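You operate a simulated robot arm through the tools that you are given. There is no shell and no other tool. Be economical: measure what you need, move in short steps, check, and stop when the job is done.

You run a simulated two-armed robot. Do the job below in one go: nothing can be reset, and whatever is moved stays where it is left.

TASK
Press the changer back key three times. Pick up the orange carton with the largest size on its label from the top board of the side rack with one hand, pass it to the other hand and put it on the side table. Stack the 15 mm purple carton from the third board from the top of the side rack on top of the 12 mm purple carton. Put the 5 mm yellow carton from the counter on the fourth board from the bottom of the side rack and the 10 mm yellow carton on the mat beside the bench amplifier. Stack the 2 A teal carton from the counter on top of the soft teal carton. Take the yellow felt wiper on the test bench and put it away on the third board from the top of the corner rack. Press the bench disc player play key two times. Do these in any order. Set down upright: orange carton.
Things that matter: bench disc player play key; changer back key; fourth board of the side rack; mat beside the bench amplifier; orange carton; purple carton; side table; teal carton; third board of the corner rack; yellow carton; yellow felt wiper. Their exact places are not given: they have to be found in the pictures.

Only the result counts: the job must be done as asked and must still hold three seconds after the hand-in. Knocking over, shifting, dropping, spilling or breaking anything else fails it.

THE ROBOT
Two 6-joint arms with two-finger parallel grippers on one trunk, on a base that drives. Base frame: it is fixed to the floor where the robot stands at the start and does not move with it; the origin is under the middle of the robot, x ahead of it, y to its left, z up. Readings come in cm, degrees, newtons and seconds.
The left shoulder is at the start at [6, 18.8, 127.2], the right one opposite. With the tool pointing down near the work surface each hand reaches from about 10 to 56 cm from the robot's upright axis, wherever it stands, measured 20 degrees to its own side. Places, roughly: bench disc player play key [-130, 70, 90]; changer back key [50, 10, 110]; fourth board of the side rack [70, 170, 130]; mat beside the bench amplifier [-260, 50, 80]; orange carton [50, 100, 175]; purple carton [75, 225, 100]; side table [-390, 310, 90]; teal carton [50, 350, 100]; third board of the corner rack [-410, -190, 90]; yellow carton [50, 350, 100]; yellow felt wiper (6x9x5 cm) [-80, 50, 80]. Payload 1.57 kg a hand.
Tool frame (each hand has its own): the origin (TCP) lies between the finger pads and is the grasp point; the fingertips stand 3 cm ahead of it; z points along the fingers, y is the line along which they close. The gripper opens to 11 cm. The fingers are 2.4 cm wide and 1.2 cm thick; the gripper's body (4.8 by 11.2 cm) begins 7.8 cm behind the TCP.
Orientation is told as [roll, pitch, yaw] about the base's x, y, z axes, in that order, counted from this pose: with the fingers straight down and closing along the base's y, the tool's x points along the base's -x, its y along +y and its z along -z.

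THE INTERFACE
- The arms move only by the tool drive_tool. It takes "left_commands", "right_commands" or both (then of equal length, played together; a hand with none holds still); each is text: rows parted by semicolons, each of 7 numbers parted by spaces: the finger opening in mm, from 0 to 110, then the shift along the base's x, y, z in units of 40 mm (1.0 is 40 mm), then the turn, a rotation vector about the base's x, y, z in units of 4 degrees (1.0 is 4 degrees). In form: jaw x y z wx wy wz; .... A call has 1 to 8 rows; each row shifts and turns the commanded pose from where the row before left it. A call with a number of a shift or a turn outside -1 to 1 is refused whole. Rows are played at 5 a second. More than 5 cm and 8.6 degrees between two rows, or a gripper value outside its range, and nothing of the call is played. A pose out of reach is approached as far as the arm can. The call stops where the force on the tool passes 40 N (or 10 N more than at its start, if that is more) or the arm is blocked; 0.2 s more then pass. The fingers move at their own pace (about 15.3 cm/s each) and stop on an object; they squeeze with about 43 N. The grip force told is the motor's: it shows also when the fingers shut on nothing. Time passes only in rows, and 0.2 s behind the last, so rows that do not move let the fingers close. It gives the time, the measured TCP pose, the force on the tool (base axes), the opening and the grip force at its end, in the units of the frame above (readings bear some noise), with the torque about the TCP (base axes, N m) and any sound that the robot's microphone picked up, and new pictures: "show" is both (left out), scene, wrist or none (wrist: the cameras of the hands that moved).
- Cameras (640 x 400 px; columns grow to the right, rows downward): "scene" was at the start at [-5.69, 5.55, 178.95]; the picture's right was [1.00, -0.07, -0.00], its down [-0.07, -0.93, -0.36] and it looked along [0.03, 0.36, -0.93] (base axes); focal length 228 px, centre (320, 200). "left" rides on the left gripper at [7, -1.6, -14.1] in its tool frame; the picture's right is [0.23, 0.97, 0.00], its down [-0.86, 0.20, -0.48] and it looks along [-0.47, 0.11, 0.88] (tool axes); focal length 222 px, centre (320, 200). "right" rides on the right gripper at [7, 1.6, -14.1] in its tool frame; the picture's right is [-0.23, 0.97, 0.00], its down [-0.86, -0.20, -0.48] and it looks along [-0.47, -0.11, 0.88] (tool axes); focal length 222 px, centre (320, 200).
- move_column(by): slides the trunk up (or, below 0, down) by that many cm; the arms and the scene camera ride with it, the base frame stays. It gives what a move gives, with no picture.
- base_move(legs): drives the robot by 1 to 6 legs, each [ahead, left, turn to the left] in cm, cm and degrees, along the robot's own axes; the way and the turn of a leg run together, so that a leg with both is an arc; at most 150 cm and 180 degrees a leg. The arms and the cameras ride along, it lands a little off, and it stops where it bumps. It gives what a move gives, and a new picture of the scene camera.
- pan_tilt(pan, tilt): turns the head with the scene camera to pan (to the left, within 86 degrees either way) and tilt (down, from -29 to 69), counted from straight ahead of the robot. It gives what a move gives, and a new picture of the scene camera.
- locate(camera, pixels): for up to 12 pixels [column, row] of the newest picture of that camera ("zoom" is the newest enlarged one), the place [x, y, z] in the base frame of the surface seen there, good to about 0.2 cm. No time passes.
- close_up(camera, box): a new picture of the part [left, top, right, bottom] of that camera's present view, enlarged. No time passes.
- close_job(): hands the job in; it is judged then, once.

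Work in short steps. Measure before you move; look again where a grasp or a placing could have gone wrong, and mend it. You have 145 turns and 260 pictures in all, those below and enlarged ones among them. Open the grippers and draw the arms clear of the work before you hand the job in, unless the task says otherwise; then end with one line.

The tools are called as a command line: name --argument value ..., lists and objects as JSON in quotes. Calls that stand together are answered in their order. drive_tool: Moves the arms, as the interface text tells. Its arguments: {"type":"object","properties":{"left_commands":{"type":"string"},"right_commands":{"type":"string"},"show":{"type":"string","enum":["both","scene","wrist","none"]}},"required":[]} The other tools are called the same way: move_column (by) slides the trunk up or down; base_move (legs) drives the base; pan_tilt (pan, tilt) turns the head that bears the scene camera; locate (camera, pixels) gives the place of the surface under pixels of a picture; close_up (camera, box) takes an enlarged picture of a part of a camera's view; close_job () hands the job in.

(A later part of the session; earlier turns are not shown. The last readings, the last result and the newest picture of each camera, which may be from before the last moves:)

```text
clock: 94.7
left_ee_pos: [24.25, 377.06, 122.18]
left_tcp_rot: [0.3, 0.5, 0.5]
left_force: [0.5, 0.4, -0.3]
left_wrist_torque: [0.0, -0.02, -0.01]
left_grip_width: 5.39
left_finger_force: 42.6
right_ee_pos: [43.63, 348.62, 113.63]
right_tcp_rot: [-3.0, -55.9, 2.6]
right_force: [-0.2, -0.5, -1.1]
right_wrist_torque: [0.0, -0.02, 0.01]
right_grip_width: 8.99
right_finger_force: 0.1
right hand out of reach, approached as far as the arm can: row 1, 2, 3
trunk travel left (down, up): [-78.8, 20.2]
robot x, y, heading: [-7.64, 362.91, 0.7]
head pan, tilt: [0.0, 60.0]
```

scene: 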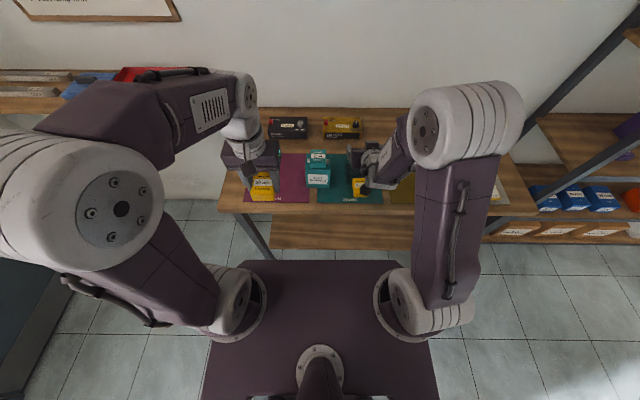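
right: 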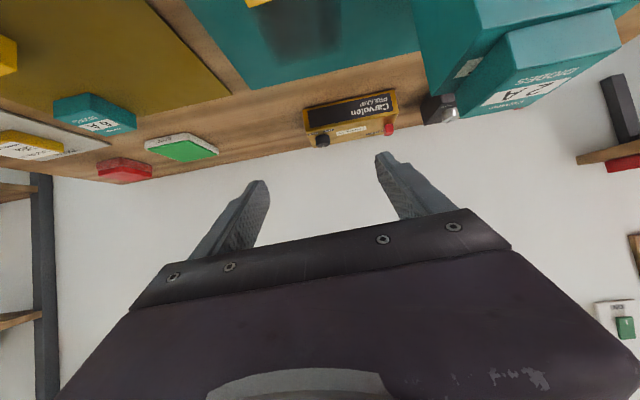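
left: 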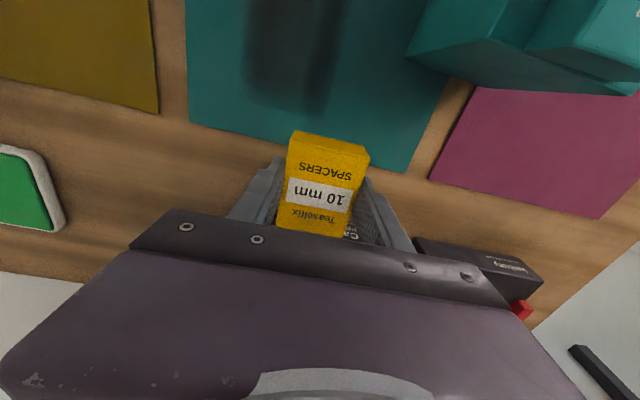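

Too close for this tilt. I back the base 13 cm and lower the trunk 12 cm, then reach forward with orientation corrected.

base_move --legs '[[-13, 0, -0.5]]'

drive_tool --right_commands "90 0.6 -0.1 0 0.42 0 0; 90 0.6 -0.1 0 0 0 0; 90 0 0 0 0 0 0" --show "none"

move_column --by -10

drive_tool --right_commands "90 0 0 0 0 0 0" --show "both"

```text
clock: 96.0
left_ee_pos: [11.62, 376.81, 122.24]
left_tcp_rot: [0.3, 0.6, 0.1]
left_force: [0.1, -0.5, -0.9]
left_wrist_torque: [0.01, 0.03, 0.03]
left_grip_width: 5.4
left_finger_force: 43.5
right_ee_pos: [30.7, 348.08, 113.52]
right_tcp_rot: [-3.0, -55.8, 2.0]
right_force: [-0.3, 0.6, 0.1]
right_wrist_torque: [0.02, 0.0, 0.03]
right_grip_width: 9.0
right_finger_force: 0.1
trunk travel left (down, up): [-78.8, 20.2]
robot x, y, heading: [-20.98, 362.47, 0.1]
head pan, tilt: [0.0, 60.0]
```

scene: 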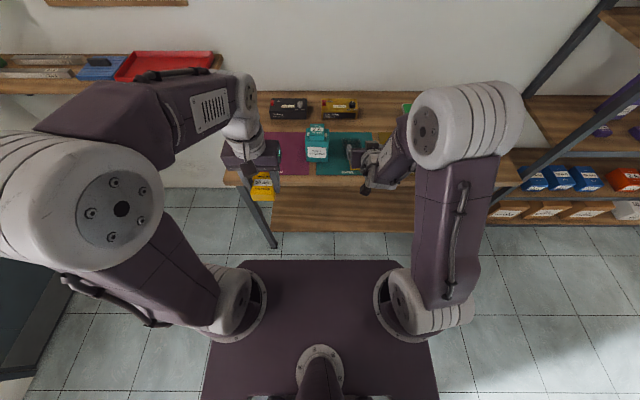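

```text
clock: 96.8
left_ee_pos: [11.39, 376.78, 122.29]
left_tcp_rot: [0.4, 0.4, 0.1]
left_force: [0.1, -0.3, -1.0]
left_wrist_torque: [0.01, -0.07, -0.02]
left_grip_width: 5.4
left_finger_force: 43.2
right_ee_pos: [35.01, 348.85, 113.84]
right_tcp_rot: [0.3, -56.1, -1.1]
right_force: [0.3, 0.0, 0.3]
right_wrist_torque: [-0.03, 0.0, -0.02]
right_grip_width: 8.99
right_finger_force: 0.1
right hand out of reach, approached as far as the arm can: row 1, 2
trunk travel left (down, up): [-78.8, 20.2]
robot x, y, heading: [-20.63, 362.63, -0.1]
head pan, tilt: [0.0, 60.0]
```

```text
clock: 98.1
left_ee_pos: [11.37, 376.76, 112.32]
left_tcp_rot: [0.4, 0.5, 0.0]
left_force: [1.1, 0.1, -0.3]
left_wrist_torque: [0.0, 0.01, 0.01]
left_grip_width: 5.4
left_finger_force: 43.4
right_ee_pos: [35.3, 348.69, 103.8]
right_tcp_rot: [0.2, -56.1, -1.1]
right_force: [-0.1, 0.9, -1.2]
right_wrist_torque: [-0.01, 0.01, -0.03]
right_grip_width: 9.03
right_finger_force: 0.0
trunk travel left (down, up): [-68.8, 30.2]
robot x, y, heading: [-20.85, 362.67, 0.1]
head pan, tilt: [0.0, 60.0]
```

```text
clock: 98.5
left_ee_pos: [11.35, 376.69, 112.11]
left_tcp_rot: [0.4, 0.5, 0.2]
left_force: [-0.2, 0.9, 0.1]
left_wrist_torque: [0.03, 0.02, 0.01]
left_grip_width: 5.41
left_finger_force: 42.8
right_ee_pos: [35.27, 348.82, 103.79]
right_tcp_rot: [0.3, -56.1, -1.1]
right_force: [0.1, 0.5, 1.0]
right_wrist_torque: [0.02, 0.03, 0.03]
right_grip_width: 9.01
right_finger_force: 0.0
trunk travel left (down, up): [-68.8, 30.2]
robot x, y, heading: [-20.77, 362.64, 0.2]
head pan, tilt: [0.0, 60.0]
```

scene: 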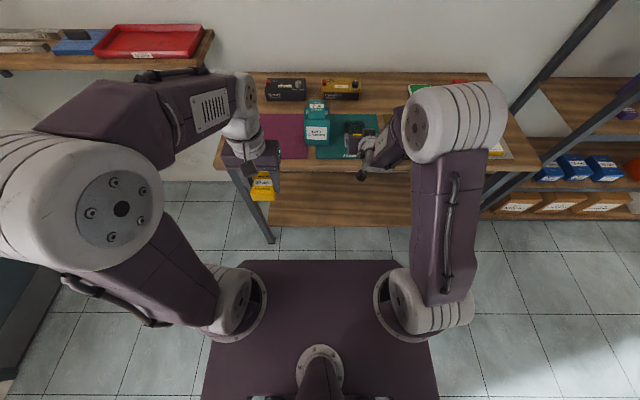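
right: 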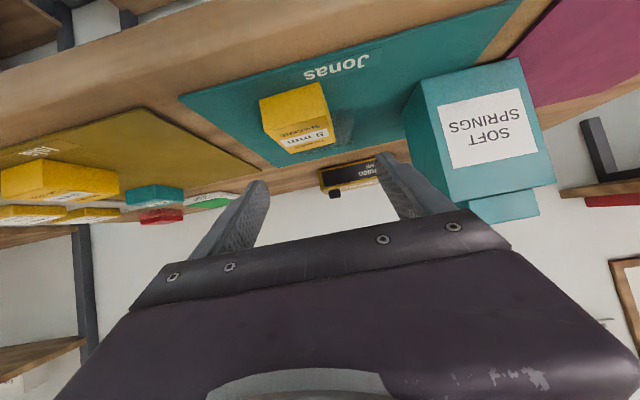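

The 5 mm carton sits ahead between the fingers. Move forward and down to (40.2, 347.9, 97.0).

drive_tool --right_commands "90 0.35 -0.06 -0.3 0 0 0; 90 0.35 -0.06 -0.4 0 0 0; 90 0.3 -0.06 -0.4 0 0 0; 90 0.25 -0.04 -0.4 0 0 0; 90 0 0 -0.2 0 0 0; 90 0 0 0 0 0 0" --show "wrist"

```text
clock: 99.9
left_ee_pos: [11.37, 376.8, 112.36]
left_tcp_rot: [0.3, 0.5, 0.1]
left_force: [-0.7, 0.5, -1.1]
left_wrist_torque: [-0.02, -0.03, 0.0]
left_grip_width: 5.41
left_finger_force: 43.5
right_ee_pos: [40.26, 349.35, 97.29]
right_tcp_rot: [-0.6, -55.8, -0.6]
right_force: [0.5, 0.6, 0.0]
right_wrist_torque: [-0.02, -0.01, 0.01]
right_grip_width: 8.98
right_finger_force: 0.0
right hand out of reach, approached as far as the arm can: row 2, 3, 4
trunk travel left (down, up): [-68.8, 30.2]
robot x, y, heading: [-20.89, 362.57, 0.1]
head pan, tilt: [0.0, 60.0]
```

right: 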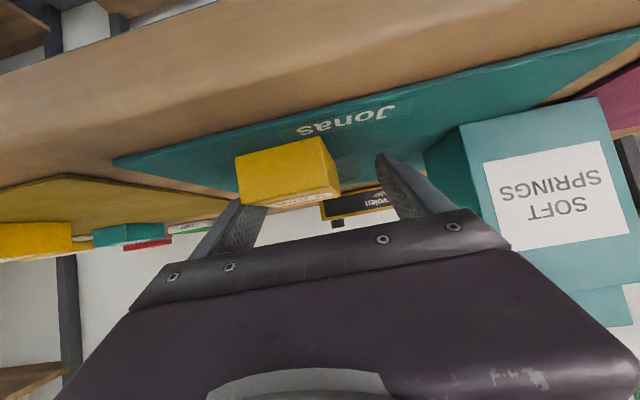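

Hand is 1.5 cm too far left (y 349.35). Shift the base right 1.5 cm.

base_move --legs '[[0, -1.5, 0]]'

drive_tool --right_commands "90 0 0 0 0 0 0" --show "wrist"

```text
clock: 100.7
left_ee_pos: [11.43, 375.59, 112.23]
left_tcp_rot: [0.3, 0.6, 0.2]
left_force: [-0.4, 0.7, -0.9]
left_wrist_torque: [-0.01, 0.04, 0.02]
left_grip_width: 5.38
left_finger_force: 42.8
right_ee_pos: [40.27, 348.06, 97.29]
right_tcp_rot: [-1.0, -55.9, -0.5]
right_force: [-0.1, -0.2, 0.5]
right_wrist_torque: [-0.01, -0.03, -0.02]
right_grip_width: 9.01
right_finger_force: 0.2
trunk travel left (down, up): [-68.8, 30.2]
robot x, y, heading: [-20.58, 361.08, -0.1]
head pan, tilt: [0.0, 60.0]
```

scene: 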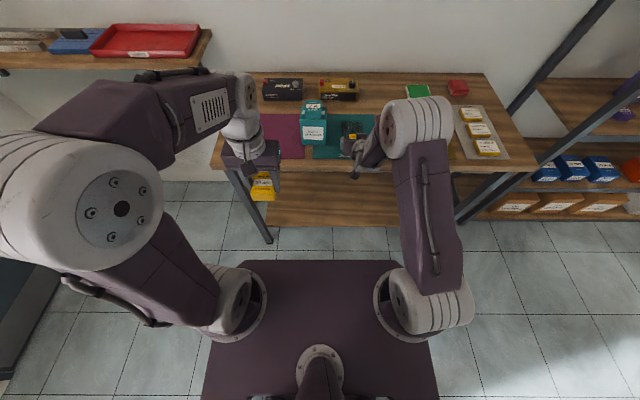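

```text
clock: 101.1
left_ee_pos: [11.51, 375.33, 112.08]
left_tcp_rot: [0.4, 0.5, 0.1]
left_force: [1.0, -0.1, -0.6]
left_wrist_torque: [-0.02, -0.01, -0.02]
left_grip_width: 5.38
left_finger_force: 43.1
right_ee_pos: [40.16, 347.88, 97.38]
right_tcp_rot: [-0.7, -55.8, -0.6]
right_force: [0.3, 0.9, 0.2]
right_wrist_torque: [0.01, 0.01, -0.02]
right_grip_width: 9.0
right_finger_force: 0.1
trunk travel left (down, up): [-68.8, 30.2]
robot x, y, heading: [-20.83, 360.81, 0.1]
head pan, tilt: [0.0, 60.0]
```

right: 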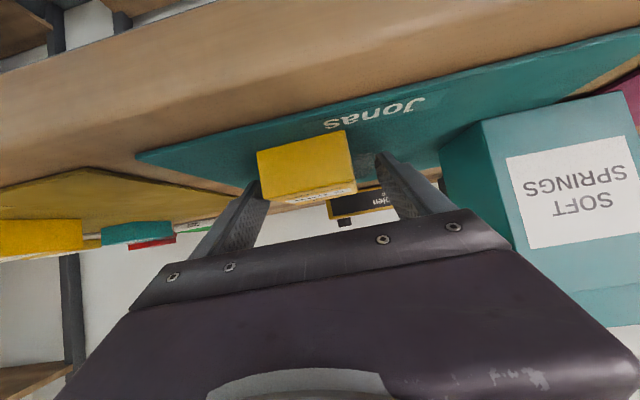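

Centered. Close and lift a little.

drive_tool --right_commands "90 0 0 -0.05 0 0 0; 60 0 0 0 0 0 0; 30 0 0 0 0 0 0; 30 0 0 0 0 0 0; 30 0 0 0.5 0 0 0; 30 0 0 0.8 0 0 0; 30 0 0 0.8 0 0 0; 30 0 0 0 0 0 0" --show "wrist"

```text
clock: 102.9
left_ee_pos: [11.39, 375.29, 112.14]
left_tcp_rot: [0.4, 0.5, 0.1]
left_force: [0.1, 0.3, 0.0]
left_wrist_torque: [-0.02, 0.02, 0.03]
left_grip_width: 5.39
left_finger_force: 43.1
right_ee_pos: [40.18, 347.8, 105.46]
right_tcp_rot: [-0.7, -55.9, -0.7]
right_force: [0.6, 0.4, -0.8]
right_wrist_torque: [0.0, 0.0, -0.02]
right_grip_width: 5.44
right_finger_force: 43.0
trunk travel left (down, up): [-68.8, 30.2]
robot x, y, heading: [-20.76, 361.3, -0.2]
head pan, tilt: [0.0, 60.0]
```

right: 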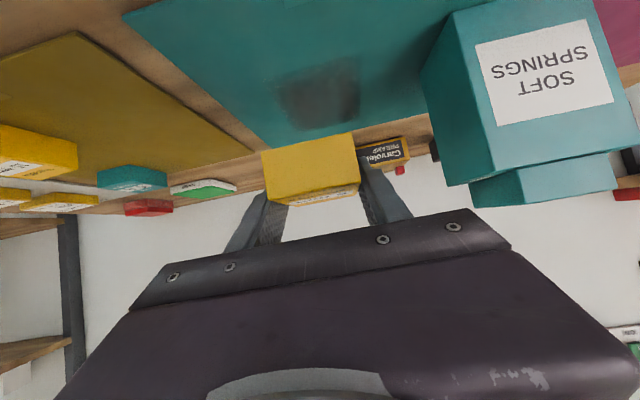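

Held (5.44 cm). Back away, raise the trunk 25 cm, and drive right along the rack to y≈138.

base_move --legs '[[-20, 0, 0], [0, -140, 0], [0, -82, 0]]'

move_column --by 25

pan_tilt --pan 0 --tilt 30

```text
clock: 115.1
left_ee_pos: [-8.26, 152.3, 112.11]
left_tcp_rot: [0.4, 0.6, 0.0]
left_force: [-0.3, 0.0, -0.8]
left_wrist_torque: [0.0, 0.01, -0.01]
left_grip_width: 5.38
left_finger_force: 43.8
right_ee_pos: [20.44, 124.73, 105.44]
right_tcp_rot: [-0.8, -55.8, -0.6]
right_force: [0.1, 1.0, -0.8]
right_wrist_torque: [0.0, -0.02, 0.01]
right_grip_width: 5.42
right_finger_force: 43.2
trunk travel left (down, up): [-68.8, 30.2]
robot x, y, heading: [-40.51, 138.29, -0.1]
head pan, tilt: [0.0, 60.0]
```

scene: 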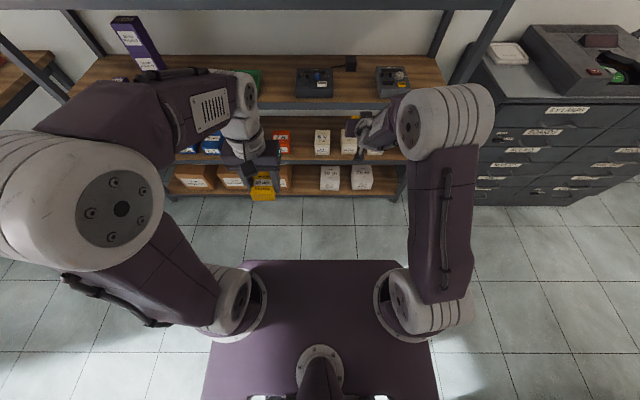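

```text
clock: 117.7
left_ee_pos: [-8.27, 152.18, 137.2]
left_tcp_rot: [0.5, 0.5, 0.0]
left_force: [0.5, -0.4, -0.8]
left_wrist_torque: [-0.04, 0.02, -0.02]
left_grip_width: 5.4
left_finger_force: 42.9
right_ee_pos: [20.52, 124.67, 130.53]
right_tcp_rot: [-0.6, -55.8, -0.6]
right_force: [0.7, 0.3, -0.4]
right_wrist_torque: [0.02, 0.0, -0.01]
right_grip_width: 5.42
right_finger_force: 43.5
trunk travel left (down, up): [-93.8, 5.2]
robot x, y, heading: [-40.93, 138.15, -0.0]
head pan, tilt: [0.0, 60.0]
```

```text
clock: 118.6
left_ee_pos: [-8.22, 152.24, 137.13]
left_tcp_rot: [0.4, 0.4, 0.0]
left_force: [-0.6, -0.4, -1.5]
left_wrist_torque: [0.0, 0.0, -0.04]
left_grip_width: 5.37
left_finger_force: 42.8
right_ee_pos: [20.46, 124.6, 130.38]
right_tcp_rot: [-0.6, -55.8, -0.6]
right_force: [0.1, -0.3, -0.6]
right_wrist_torque: [0.0, 0.01, -0.01]
right_grip_width: 5.4
right_finger_force: 43.2
trunk travel left (down, up): [-93.8, 5.2]
robot x, y, heading: [-40.72, 138.17, -0.1]
head pan, tilt: [0.0, 30.0]
```

scene: 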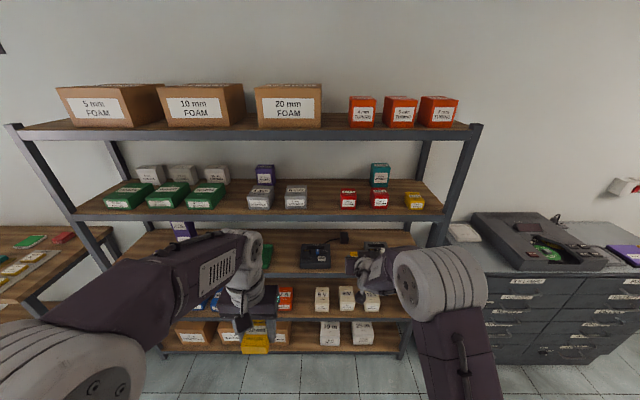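

A free gap on the second board lies between the 6 mm grey (col 307) and the 250 g red (col 341). Measure it.

locate --camera "scene" --pixels '[[324, 206], [324, 196], [309, 205], [339, 205], [307, 200], [341, 200], [324, 188], [324, 150], [324, 138], [324, 213]]'

```text
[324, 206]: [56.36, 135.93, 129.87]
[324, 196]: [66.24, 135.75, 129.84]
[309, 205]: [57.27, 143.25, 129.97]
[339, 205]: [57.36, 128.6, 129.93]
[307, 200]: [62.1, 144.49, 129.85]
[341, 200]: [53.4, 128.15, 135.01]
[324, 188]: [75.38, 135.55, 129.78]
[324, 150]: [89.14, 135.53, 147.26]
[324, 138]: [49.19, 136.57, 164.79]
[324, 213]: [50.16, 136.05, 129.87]
```

Target spot (58, 136). Raise the right hand 6 cm, shift the base left 11.5 and ahead 30 first.

drive_tool --right_commands "30 0 0 0.8 0 0 0; 30 0 0 0.7 0 0 0; 30 0 0 0 0 0 0" --show "none"

base_move --legs '[[0, 11.4, 0], [30, 0, 0]]'

locate --camera "scene" --pixels '[[440, 250], [470, 265], [400, 255], [410, 248]]'

```text
clock: 119.4
left_ee_pos: [-8.34, 152.21, 137.19]
left_tcp_rot: [0.5, 0.5, 0.0]
left_force: [0.2, -1.0, -0.3]
left_wrist_torque: [-0.02, 0.0, 0.01]
left_grip_width: 5.4
left_finger_force: 42.8
right_ee_pos: [20.57, 124.65, 136.64]
right_tcp_rot: [-0.6, -55.8, -0.6]
right_force: [0.3, -0.5, -1.2]
right_wrist_torque: [-0.02, -0.03, -0.01]
right_grip_width: 5.38
right_finger_force: 42.8
trunk travel left (down, up): [-93.8, 5.2]
robot x, y, heading: [-40.87, 138.12, 0.1]
head pan, tilt: [0.0, 30.0]
```

```text
clock: 122.3
left_ee_pos: [21.6, 163.81, 137.39]
left_tcp_rot: [0.5, 0.4, 0.0]
left_force: [-0.7, -0.9, 0.7]
left_wrist_torque: [0.04, 0.0, 0.02]
left_grip_width: 5.4
left_finger_force: 42.9
right_ee_pos: [50.42, 136.26, 136.68]
right_tcp_rot: [-0.7, -56.0, -0.8]
right_force: [-0.6, -0.3, -0.7]
right_wrist_torque: [0.01, 0.06, -0.02]
right_grip_width: 5.41
right_finger_force: 42.1
trunk travel left (down, up): [-93.8, 5.2]
robot x, y, heading: [-10.31, 149.78, -0.2]
head pan, tilt: [0.0, 30.0]
```

scene: 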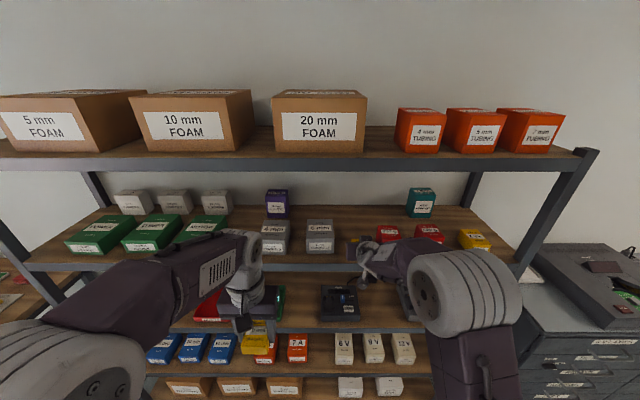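

```text
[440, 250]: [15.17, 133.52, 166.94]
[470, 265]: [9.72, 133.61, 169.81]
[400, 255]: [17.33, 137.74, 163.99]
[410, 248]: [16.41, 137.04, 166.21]
```

Elbow stays well in front of the top board. Base ahead 7.5, then look.

base_move --legs '[[7.5, 0, 0]]'

drive_tool --right_commands "30 0 0 -0.4 0 0 0; 30 0 0 -0.4 0 0 0; 30 0 0 0 0 0 0" --show "wrist"

```text
clock: 123.3
left_ee_pos: [28.15, 163.59, 137.51]
left_tcp_rot: [0.5, 0.0, -0.1]
left_force: [-1.3, 0.0, 0.0]
left_wrist_torque: [-0.03, -0.1, -0.02]
left_grip_width: 5.39
left_finger_force: 43.4
right_ee_pos: [56.9, 136.12, 137.05]
right_tcp_rot: [-0.6, -56.4, -0.8]
right_force: [-1.6, 0.2, 0.3]
right_wrist_torque: [0.02, -0.03, -0.01]
right_grip_width: 5.43
right_finger_force: 43.4
trunk travel left (down, up): [-93.8, 5.2]
robot x, y, heading: [-2.77, 149.86, -0.2]
head pan, tilt: [0.0, 30.0]
```

scene: 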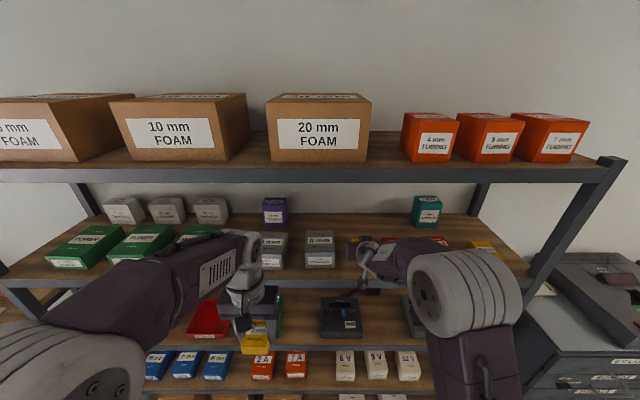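

```text
clock: 124.1
left_ee_pos: [29.23, 163.74, 137.2]
left_tcp_rot: [0.3, 0.5, 0.0]
left_force: [0.6, 0.4, -1.9]
left_wrist_torque: [0.02, -0.01, 0.03]
left_grip_width: 5.36
left_finger_force: 42.8
right_ee_pos: [58.03, 136.14, 133.37]
right_tcp_rot: [-0.6, -55.9, -0.8]
right_force: [0.9, 0.2, -0.6]
right_wrist_torque: [0.02, -0.01, -0.03]
right_grip_width: 5.42
right_finger_force: 42.9
trunk travel left (down, up): [-93.8, 5.2]
robot x, y, heading: [-2.95, 149.43, -0.1]
head pan, tilt: [0.0, 30.0]
```

right: 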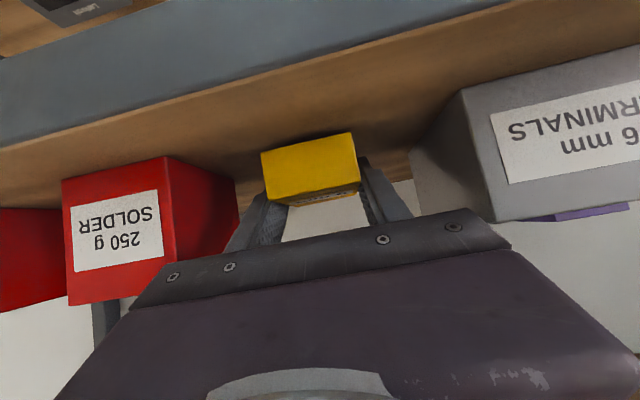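

Just above the board in a clear spot. Lower ~0.6 cm, release, and draw back.

drive_tool --right_commands "30 0 0 -0.08 0 0 0; 30 0 0 -0.06 0 0 0; 30 0 0 -0.03 0 0 0; 60 0 0 0 0 0 0; 75 0 0 0 0 0 0; 75 -0.5 0 0.05 0 0 0; 75 -0.8 0 0.1 0 0 0; 75 -0.8 0 0.1 0 0 0" --show "wrist"

```text
clock: 125.9
left_ee_pos: [29.2, 163.67, 137.14]
left_tcp_rot: [0.4, 0.3, 0.0]
left_force: [-0.5, 0.5, -1.1]
left_wrist_torque: [-0.03, 0.02, 0.03]
left_grip_width: 5.41
left_finger_force: 42.8
right_ee_pos: [49.47, 136.12, 133.72]
right_tcp_rot: [-0.7, -55.9, -0.8]
right_force: [-0.4, 0.6, 0.4]
right_wrist_torque: [-0.02, 0.01, 0.01]
right_grip_width: 7.51
right_finger_force: 0.1
trunk travel left (down, up): [-93.8, 5.2]
robot x, y, heading: [-3.02, 149.51, -0.1]
head pan, tilt: [0.0, 30.0]
```

right: 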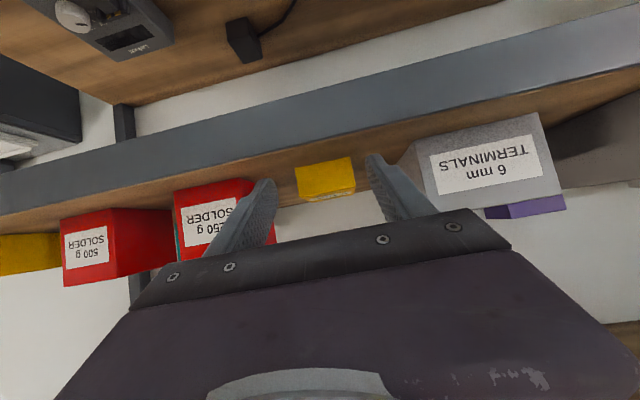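

Yellow 5 mm is on the fourth board. Back off and turn to view the bench.

base_move --legs '[[-35, 0, 0], [0, 0, 130]]'

```text
clock: 133.6
left_ee_pos: [-70.01, 164.95, 137.16]
left_tcp_rot: [0.5, 0.5, 130.7]
left_force: [-0.1, 0.6, -1.0]
left_wrist_torque: [-0.02, -0.02, 0.04]
left_grip_width: 5.4
left_finger_force: 43.2
right_ee_pos: [-62.37, 198.34, 133.63]
right_tcp_rot: [-0.7, -55.8, 130.1]
right_force: [0.0, -0.2, 1.0]
right_wrist_torque: [0.01, 0.0, -0.03]
right_grip_width: 7.5
right_finger_force: 0.1
trunk travel left (down, up): [-93.8, 5.2]
robot x, y, heading: [-38.29, 149.47, 130.7]
head pan, tilt: [0.0, 30.0]
```

scene: 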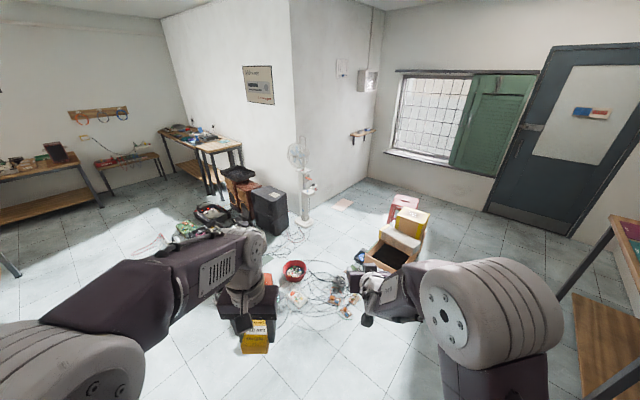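

pan_tilt --pan 75 --tilt 35

```text
clock: 135.1
left_ee_pos: [-70.01, 164.79, 137.08]
left_tcp_rot: [0.5, 0.6, 130.6]
left_force: [-0.2, -0.2, 0.1]
left_wrist_torque: [0.02, 0.01, 0.04]
left_grip_width: 5.39
left_finger_force: 42.8
right_ee_pos: [-62.36, 198.45, 133.67]
right_tcp_rot: [-0.7, -55.8, 130.0]
right_force: [0.7, 0.8, -0.6]
right_wrist_torque: [-0.01, 0.01, -0.02]
right_grip_width: 7.53
right_finger_force: 0.1
trunk travel left (down, up): [-93.8, 5.2]
robot x, y, heading: [-38.06, 149.81, 130.7]
head pan, tilt: [75.0, 35.0]
```

scene: 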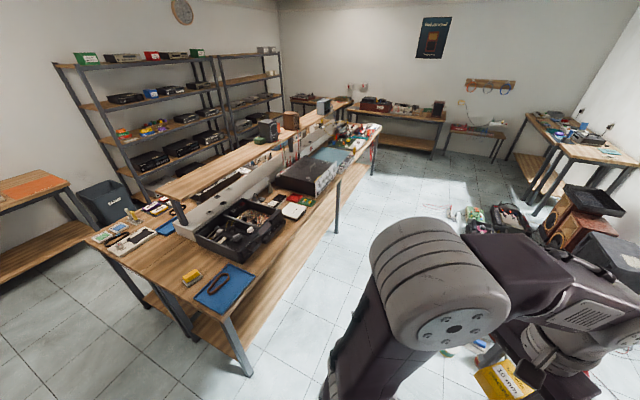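

The bench runs away along −x with me on its +y side. Locate landmarks.

locate --camera "scene" --pixels '[[192, 278], [310, 172], [225, 285], [245, 235], [325, 152], [365, 130], [255, 355], [335, 200], [293, 210], [245, 375], [370, 150], [95, 240]]'

close_up --camera "scene" --box '[240, 100, 400, 220]'

```text
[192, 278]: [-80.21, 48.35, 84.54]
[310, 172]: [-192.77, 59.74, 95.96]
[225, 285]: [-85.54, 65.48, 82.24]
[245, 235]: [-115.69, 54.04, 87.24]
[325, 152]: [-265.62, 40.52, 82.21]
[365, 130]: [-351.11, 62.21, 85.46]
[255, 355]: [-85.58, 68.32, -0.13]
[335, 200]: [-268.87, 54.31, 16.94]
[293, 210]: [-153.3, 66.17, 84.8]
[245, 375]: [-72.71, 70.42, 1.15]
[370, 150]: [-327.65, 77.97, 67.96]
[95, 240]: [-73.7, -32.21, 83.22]
```

```text
3.33 times, centred on (320, 160) of scene
```

zoom: 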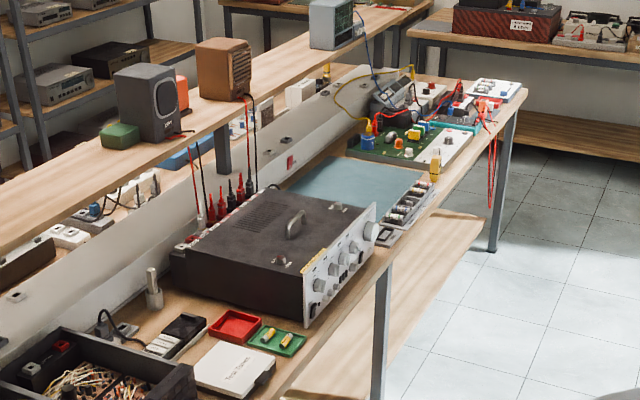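

Amplifier at about (-200, 60) and a blue mat beyond it at about (-265, 40). Locate further points to plan the way.

locate --camera "zoom" --pixels '[[350, 190], [320, 180], [405, 180], [375, 215], [290, 190], [300, 95], [225, 380], [370, 225], [305, 320], [420, 150], [330, 280], [440, 165]]'

locate --camera "scene" --pixels '[[452, 215], [475, 220], [530, 215], [420, 180], [560, 230], [600, 190], [300, 300], [400, 200]]'

```text
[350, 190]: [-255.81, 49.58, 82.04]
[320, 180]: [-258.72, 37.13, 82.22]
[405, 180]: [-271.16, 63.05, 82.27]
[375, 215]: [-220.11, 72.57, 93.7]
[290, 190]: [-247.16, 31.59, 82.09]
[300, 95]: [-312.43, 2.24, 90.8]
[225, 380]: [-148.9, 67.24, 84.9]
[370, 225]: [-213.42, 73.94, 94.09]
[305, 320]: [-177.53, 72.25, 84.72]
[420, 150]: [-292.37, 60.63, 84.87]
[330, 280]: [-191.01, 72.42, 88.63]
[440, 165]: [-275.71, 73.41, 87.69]
```

```text
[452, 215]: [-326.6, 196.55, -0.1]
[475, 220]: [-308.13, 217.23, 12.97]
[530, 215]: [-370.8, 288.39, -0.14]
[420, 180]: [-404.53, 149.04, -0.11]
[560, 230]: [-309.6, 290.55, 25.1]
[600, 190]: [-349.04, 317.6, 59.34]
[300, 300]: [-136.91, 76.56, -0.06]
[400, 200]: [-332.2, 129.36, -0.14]
```

Mat spans about x −245…−272, y 30…62. I drive along the clear aisle to (−273, 120) and turn to face −y.

base_move --legs '[[0, 0, 49.3], [120, 10, 0], [115, 18, 0], [0, 0, 90]]'

pan_tilt --pan 0 --tilt 45

```text
clock: 152.7
left_ee_pos: [-258.54, 88.76, 137.21]
left_tcp_rot: [0.5, 0.5, -90.8]
left_force: [-0.1, -0.3, -1.3]
left_wrist_torque: [0.02, 0.0, 0.01]
left_grip_width: 5.41
left_finger_force: 43.1
right_ee_pos: [-286.53, 68.81, 133.51]
right_tcp_rot: [-0.6, -55.7, -91.5]
right_force: [0.7, -0.2, 0.2]
right_wrist_torque: [0.02, 0.05, 0.04]
right_grip_width: 7.5
right_finger_force: 0.1
trunk travel left (down, up): [-93.8, 5.2]
robot x, y, heading: [-272.21, 121.11, -90.7]
head pan, tilt: [75.0, 35.0]
```

scene: 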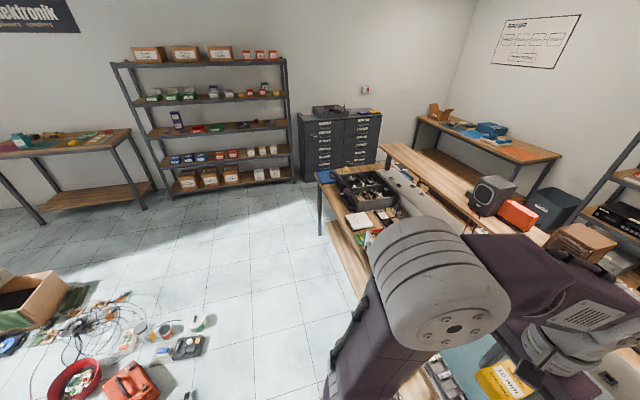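

```text
clock: 154.2
left_ee_pos: [-258.55, 88.77, 137.25]
left_tcp_rot: [0.3, 0.5, -90.8]
left_force: [-1.1, 0.5, -0.9]
left_wrist_torque: [-0.03, -0.04, 0.01]
left_grip_width: 5.36
left_finger_force: 43.1
right_ee_pos: [-286.4, 68.75, 133.53]
right_tcp_rot: [-0.7, -55.7, -91.6]
right_force: [-0.9, 0.9, 0.3]
right_wrist_torque: [-0.04, 0.01, -0.01]
right_grip_width: 7.49
right_finger_force: 0.0
trunk travel left (down, up): [-93.8, 5.2]
robot x, y, heading: [-272.24, 121.1, -90.9]
head pan, tilt: [0.0, 45.0]
```

scene: 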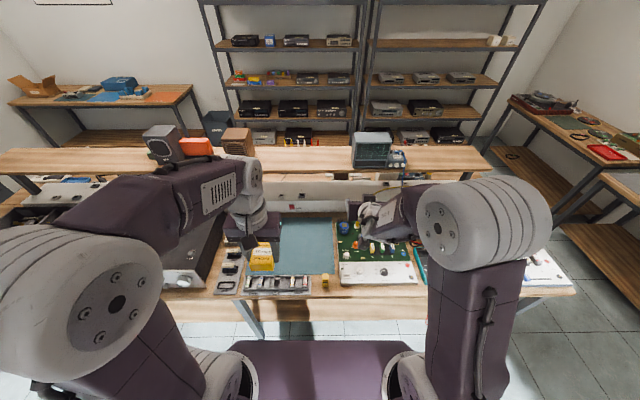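

The mat is at (305,245), clear. Measure it and the upper tier.

locate --camera "scene" --pixels '[[283, 222], [332, 222], [333, 270], [279, 268], [305, 245], [300, 160], [300, 174], [305, 272], [280, 285], [250, 195], [230, 285], [360, 270]]'

```text
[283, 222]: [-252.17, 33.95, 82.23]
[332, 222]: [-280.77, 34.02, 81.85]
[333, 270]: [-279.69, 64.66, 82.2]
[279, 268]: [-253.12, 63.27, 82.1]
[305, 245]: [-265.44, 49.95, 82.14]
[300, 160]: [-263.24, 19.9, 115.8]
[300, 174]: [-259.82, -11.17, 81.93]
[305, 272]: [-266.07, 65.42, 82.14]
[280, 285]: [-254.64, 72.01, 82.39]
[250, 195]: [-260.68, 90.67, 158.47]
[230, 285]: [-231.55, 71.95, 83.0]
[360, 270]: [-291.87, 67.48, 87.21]
```

Target on the mat: (-264, 50). Check the bench leg seen at (250,318) before driving closer.

locate --camera "scene" --pixels '[[247, 315], [258, 333], [280, 320], [300, 312], [320, 330], [440, 310], [300, 300]]'

```text
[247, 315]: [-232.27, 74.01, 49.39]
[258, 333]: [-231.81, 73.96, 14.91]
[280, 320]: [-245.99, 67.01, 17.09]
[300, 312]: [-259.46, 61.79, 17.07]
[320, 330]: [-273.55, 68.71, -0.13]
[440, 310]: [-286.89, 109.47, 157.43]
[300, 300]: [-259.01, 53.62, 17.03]
```

Leg at x −232 is clear, lower shelf front at y 68. Move ahead 22 cm; lower trunk 15.

base_move --legs '[[22, 0, 0.8]]'

move_column --by -15

drive_tool --left_commands "30 0 -0.8 -0.6 0 0 0; 30 0 -0.8 -0.6 0 0 0; 30 0 -0.8 -0.6 0 0 0; 30 0 -0.4 -1 0 0 0; 30 0 0 -1 0 0 0; 30 0 0 -1 0 0 0" --show "both"

```text
clock: 155.9
left_ee_pos: [-258.09, 67.56, 137.38]
left_tcp_rot: [0.4, 0.3, -89.8]
left_force: [0.0, -0.4, -0.2]
left_wrist_torque: [-0.06, -0.01, 0.0]
left_grip_width: 5.4
left_finger_force: 43.5
right_ee_pos: [-285.72, 46.93, 133.7]
right_tcp_rot: [-0.6, -56.1, -90.7]
right_force: [0.7, 0.1, 1.0]
right_wrist_torque: [-0.02, 0.02, 0.0]
right_grip_width: 7.51
right_finger_force: 0.0
trunk travel left (down, up): [-93.8, 5.2]
robot x, y, heading: [-272.58, 99.71, -90.1]
head pan, tilt: [0.0, 45.0]
```

scene: 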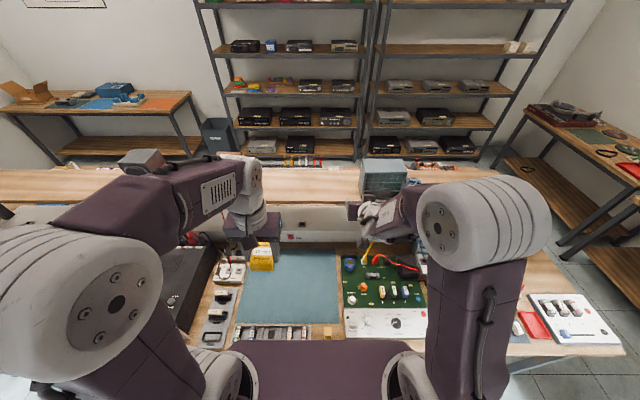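

```text
clock: 157.6
left_ee_pos: [-258.17, 67.0, 122.3]
left_tcp_rot: [0.4, 0.5, -89.8]
left_force: [-0.3, 0.2, -0.2]
left_wrist_torque: [-0.02, 0.0, 0.01]
left_grip_width: 5.41
left_finger_force: 43.1
right_ee_pos: [-285.77, 46.52, 118.49]
right_tcp_rot: [-0.6, -55.9, -90.8]
right_force: [0.4, 0.5, -0.5]
right_wrist_torque: [0.02, -0.02, 0.03]
right_grip_width: 7.5
right_finger_force: 0.0
trunk travel left (down, up): [-78.8, 20.2]
robot x, y, heading: [-272.11, 99.54, -89.7]
head pan, tilt: [0.0, 45.0]
```

```text
clock: 159.0
left_ee_pos: [-258.06, 55.68, 103.04]
left_tcp_rot: [0.4, 0.5, -89.9]
left_force: [-0.2, -0.3, -1.2]
left_wrist_torque: [-0.02, 0.02, -0.01]
left_grip_width: 5.4
left_finger_force: 43.2
right_ee_pos: [-285.61, 46.42, 118.43]
right_tcp_rot: [-0.6, -55.7, -90.7]
right_force: [-0.4, -0.5, 0.3]
right_wrist_torque: [-0.04, -0.04, -0.02]
right_grip_width: 7.46
right_finger_force: 0.0
trunk travel left (down, up): [-78.8, 20.2]
robot x, y, heading: [-272.47, 99.31, -89.8]
head pan, tilt: [0.0, 45.0]
```

scene: 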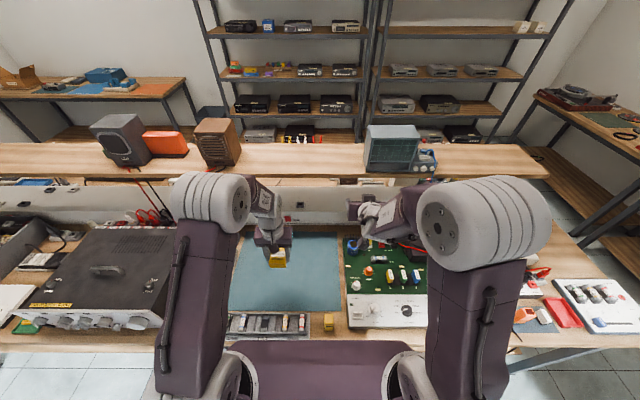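
left: 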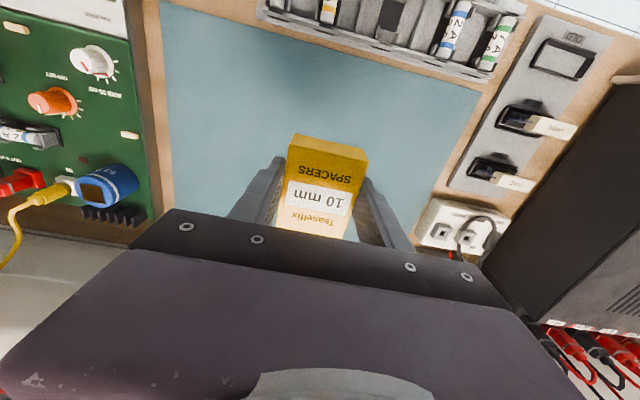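

Over the mat. Descend to just above z 85.5.

drive_tool --left_commands "30 -0.3 -0.3 -1 0 0 0; 30 -0.3 -0.3 -1 0 0 0; 30 0 0 -1 0 0 0; 30 0 0 -1 0 0 0; 30 0 0 -0.25 0 0 0; 30 0 0 -0.08 0 0 0; 30 0 0 0 0 0 0" --show "wrist"

```text
clock: 160.6
left_ee_pos: [-260.62, 53.3, 85.63]
left_tcp_rot: [0.4, 0.4, -89.9]
left_force: [-1.0, 0.7, -0.4]
left_wrist_torque: [0.04, 0.03, 0.01]
left_grip_width: 5.39
left_finger_force: 43.1
right_ee_pos: [-285.68, 46.42, 118.39]
right_tcp_rot: [-0.5, -55.8, -90.6]
right_force: [-0.3, 0.3, 0.3]
right_wrist_torque: [0.0, -0.03, 0.0]
right_grip_width: 7.49
right_finger_force: 0.0
trunk travel left (down, up): [-78.8, 20.2]
robot x, y, heading: [-271.99, 99.23, -89.9]
head pan, tilt: [0.0, 45.0]
```

left: 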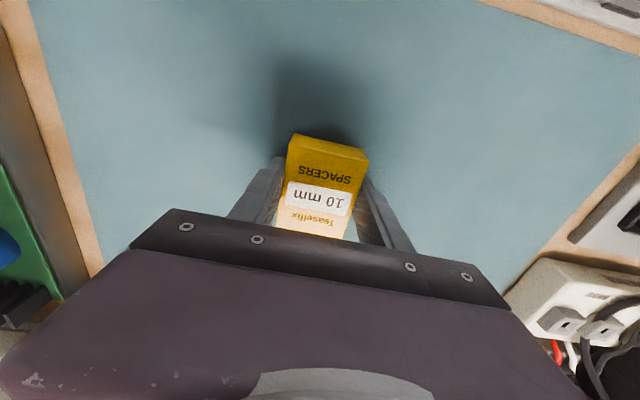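

drive_tool --left_commands "30 0 0 -0.05 0 0 0; 30 0 0 -0.04 0 0 0; 30 0 0 0 0 0 0" --show "none"

```text
clock: 161.4
left_ee_pos: [-260.7, 53.35, 85.45]
left_tcp_rot: [0.4, 0.3, -89.9]
left_force: [1.0, -0.3, 13.9]
left_wrist_torque: [-0.57, 0.35, 0.1]
left_grip_width: 5.39
left_finger_force: 43.2
right_ee_pos: [-285.82, 46.7, 118.7]
right_tcp_rot: [-0.6, -55.8, -90.6]
right_force: [0.4, 0.1, -0.3]
right_wrist_torque: [0.01, -0.05, 0.0]
right_grip_width: 7.5
right_finger_force: 0.1
trunk travel left (down, up): [-78.8, 20.2]
robot x, y, heading: [-272.41, 99.37, -89.8]
head pan, tilt: [0.0, 45.0]
```

Contact (14 N). Release and rise.

drive_tool --left_commands "30 0 0 0.03 0 0 0; 60 0 0 0 0 0 0; 85 0 0 0 0 0 0; 85 0 0 0.6 0 0 0; 85 0 0 1 0 0 0; 85 0 0 1 0 0 0; 85 0 0 1 0 0 0; 110 0 0 1 0 0 0" --show "wrist"

```text
clock: 163.2
left_ee_pos: [-260.57, 53.37, 103.93]
left_tcp_rot: [0.4, 0.5, -90.0]
left_force: [0.3, -0.4, 0.4]
left_wrist_torque: [0.01, 0.01, -0.02]
left_grip_width: 11.01
left_finger_force: 0.0
right_ee_pos: [-285.75, 46.58, 118.61]
right_tcp_rot: [-0.6, -55.9, -90.7]
right_force: [-0.3, -0.3, -0.3]
right_wrist_torque: [-0.01, -0.01, 0.04]
right_grip_width: 7.49
right_finger_force: 0.0
trunk travel left (down, up): [-78.8, 20.2]
robot x, y, heading: [-272.08, 99.43, -90.1]
head pan, tilt: [0.0, 45.0]
```

left: 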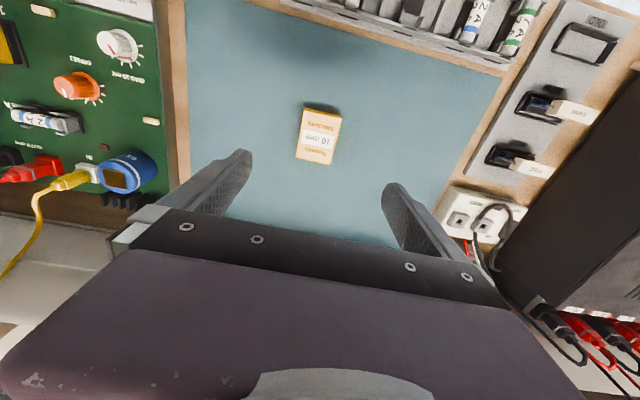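

10 mm is on the mat. Raise the left hand, back off and strafe along the bench toward the disc player near x −130.

drive_tool --left_commands "60 0 0.5 1 0 0 0; 0 0 0.5 1 0 0 0; 0 0 0.5 1 0 0 0; 0 0 0 1 0 0 0; 0 0 0 1 0 0 0; 0 0 0 1 0 0 0" --show "none"

base_move --legs '[[-22, 0, 0], [0, 128, 0]]'

pan_tilt --pan 0 --tilt 52

```text
clock: 164.6
left_ee_pos: [-260.5, 59.49, 127.86]
left_tcp_rot: [0.4, 0.5, -89.9]
left_force: [-0.1, -0.2, -0.2]
left_wrist_torque: [0.0, -0.05, -0.02]
left_grip_width: 0.01
left_finger_force: 20.9
right_ee_pos: [-285.62, 46.47, 118.62]
right_tcp_rot: [-0.6, -55.8, -90.8]
right_force: [0.4, 0.3, 0.4]
right_wrist_torque: [0.03, 0.0, -0.03]
right_grip_width: 7.5
right_finger_force: 0.0
trunk travel left (down, up): [-78.8, 20.2]
robot x, y, heading: [-272.16, 99.51, -89.8]
head pan, tilt: [0.0, 45.0]
```

```text
clock: 172.4
left_ee_pos: [-131.63, 81.11, 127.81]
left_tcp_rot: [0.5, 0.6, -90.3]
left_force: [-0.2, 0.7, -0.4]
left_wrist_torque: [-0.02, 0.02, 0.01]
left_grip_width: 0.01
left_finger_force: 20.9
right_ee_pos: [-157.02, 68.35, 118.56]
right_tcp_rot: [-0.6, -55.7, -91.1]
right_force: [0.4, 0.5, 0.2]
right_wrist_torque: [0.0, 0.02, 0.02]
right_grip_width: 7.49
right_finger_force: 0.0
trunk travel left (down, up): [-78.8, 20.2]
robot x, y, heading: [-143.63, 121.23, -90.4]
head pan, tilt: [0.0, 45.0]
```

scene: 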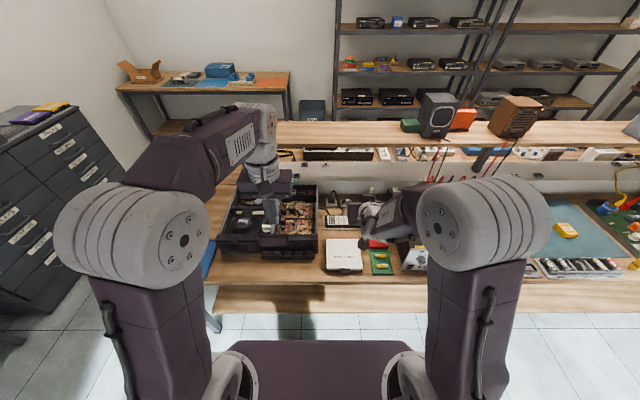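

```text
clock: 173.1
left_ee_pos: [-131.6, 81.16, 127.84]
left_tcp_rot: [0.3, 0.6, -90.3]
left_force: [-0.1, 0.1, 0.4]
left_wrist_torque: [0.01, 0.0, -0.01]
left_grip_width: 0.02
left_finger_force: 21.3
right_ee_pos: [-156.93, 68.3, 118.68]
right_tcp_rot: [-0.6, -55.8, -91.0]
right_force: [-0.5, 0.5, 0.6]
right_wrist_torque: [0.02, 0.0, -0.01]
right_grip_width: 7.51
right_finger_force: 0.0
trunk travel left (down, up): [-78.8, 20.2]
robot x, y, heading: [-143.27, 121.01, -90.3]
head pan, tilt: [0.0, 52.0]
```

scene: 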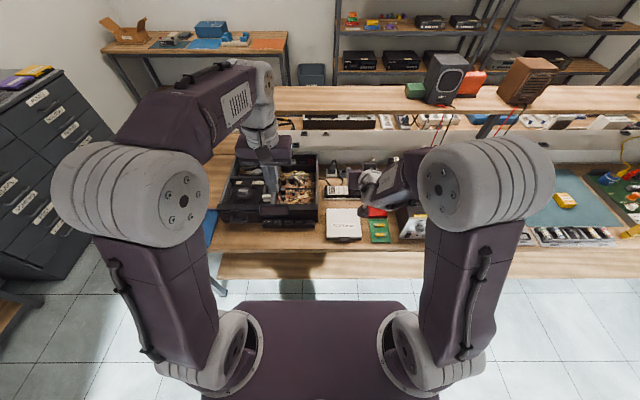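

I look for the disc player: zoom on the bench area near (290-440, 150-250).

close_up --camera "scene" --box '[210, 130, 450, 260]'

drive_tool --left_commands "0 0 0 0 0 0 0" --right_commands "75 0 0 0 0 0 0" --show "wrist"

```text
2.67 times, centred on (330, 195) of scene
```

zoom: 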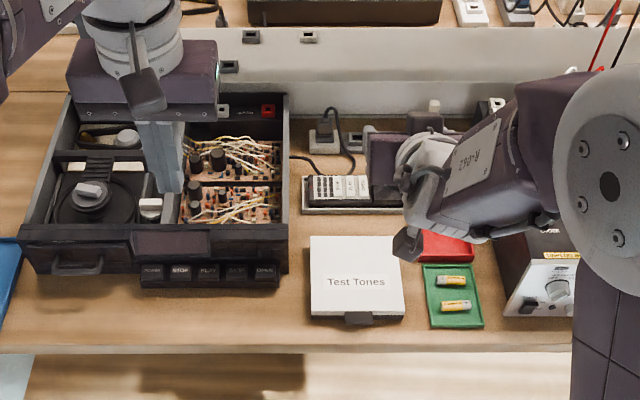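

```text
clock: 173.5
left_ee_pos: [-131.67, 81.19, 127.82]
left_tcp_rot: [0.5, 0.6, -90.3]
left_force: [-0.1, 0.0, -0.7]
left_wrist_torque: [0.0, -0.02, 0.01]
left_grip_width: 0.0
left_finger_force: 21.2
right_ee_pos: [-157.08, 68.37, 118.68]
right_tcp_rot: [-0.6, -55.9, -91.0]
right_force: [0.2, -0.6, -0.1]
right_wrist_torque: [-0.02, 0.01, 0.01]
right_grip_width: 7.5
right_finger_force: 0.0
trunk travel left (down, up): [-78.8, 20.2]
robot x, y, heading: [-143.21, 120.85, -90.0]
head pan, tilt: [0.0, 52.0]
```

right: 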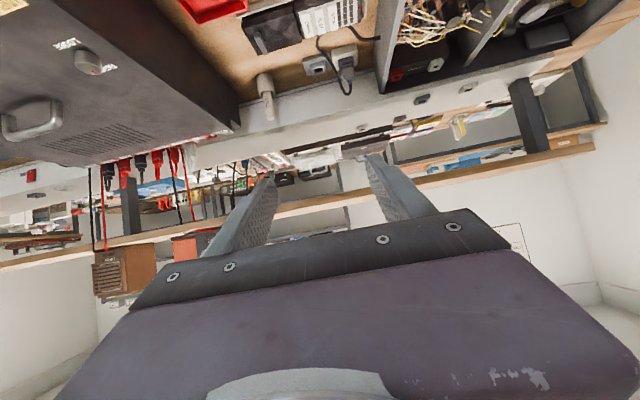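
left: 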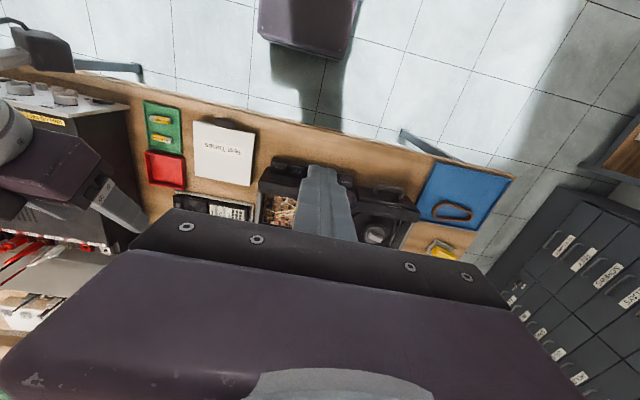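

The opened device is the disc player; its keys lie on the front ledge. Zoom on the keys.

close_up --camera "scene" --box '[255, 215, 325, 245]'

```text
9.14 times, centred on (290, 230) of scene
```

zoom: 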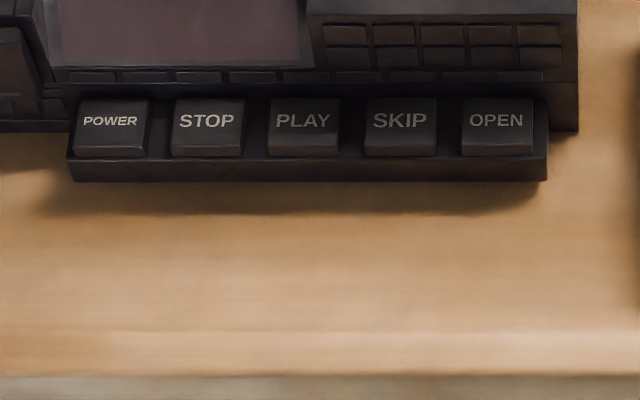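

locate --camera "zoom" --pixels '[[303, 105], [303, 130], [275, 120], [332, 120], [303, 145], [303, 80], [303, 40], [400, 118], [206, 120], [303, 170], [206, 60]]'

```text
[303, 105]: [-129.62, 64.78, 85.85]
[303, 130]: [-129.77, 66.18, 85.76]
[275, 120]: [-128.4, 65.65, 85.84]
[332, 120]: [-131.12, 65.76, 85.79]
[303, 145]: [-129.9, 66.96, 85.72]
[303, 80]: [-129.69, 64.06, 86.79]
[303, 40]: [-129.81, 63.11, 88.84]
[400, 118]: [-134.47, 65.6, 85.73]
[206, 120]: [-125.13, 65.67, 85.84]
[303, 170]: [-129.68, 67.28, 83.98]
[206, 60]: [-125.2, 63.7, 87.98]
```

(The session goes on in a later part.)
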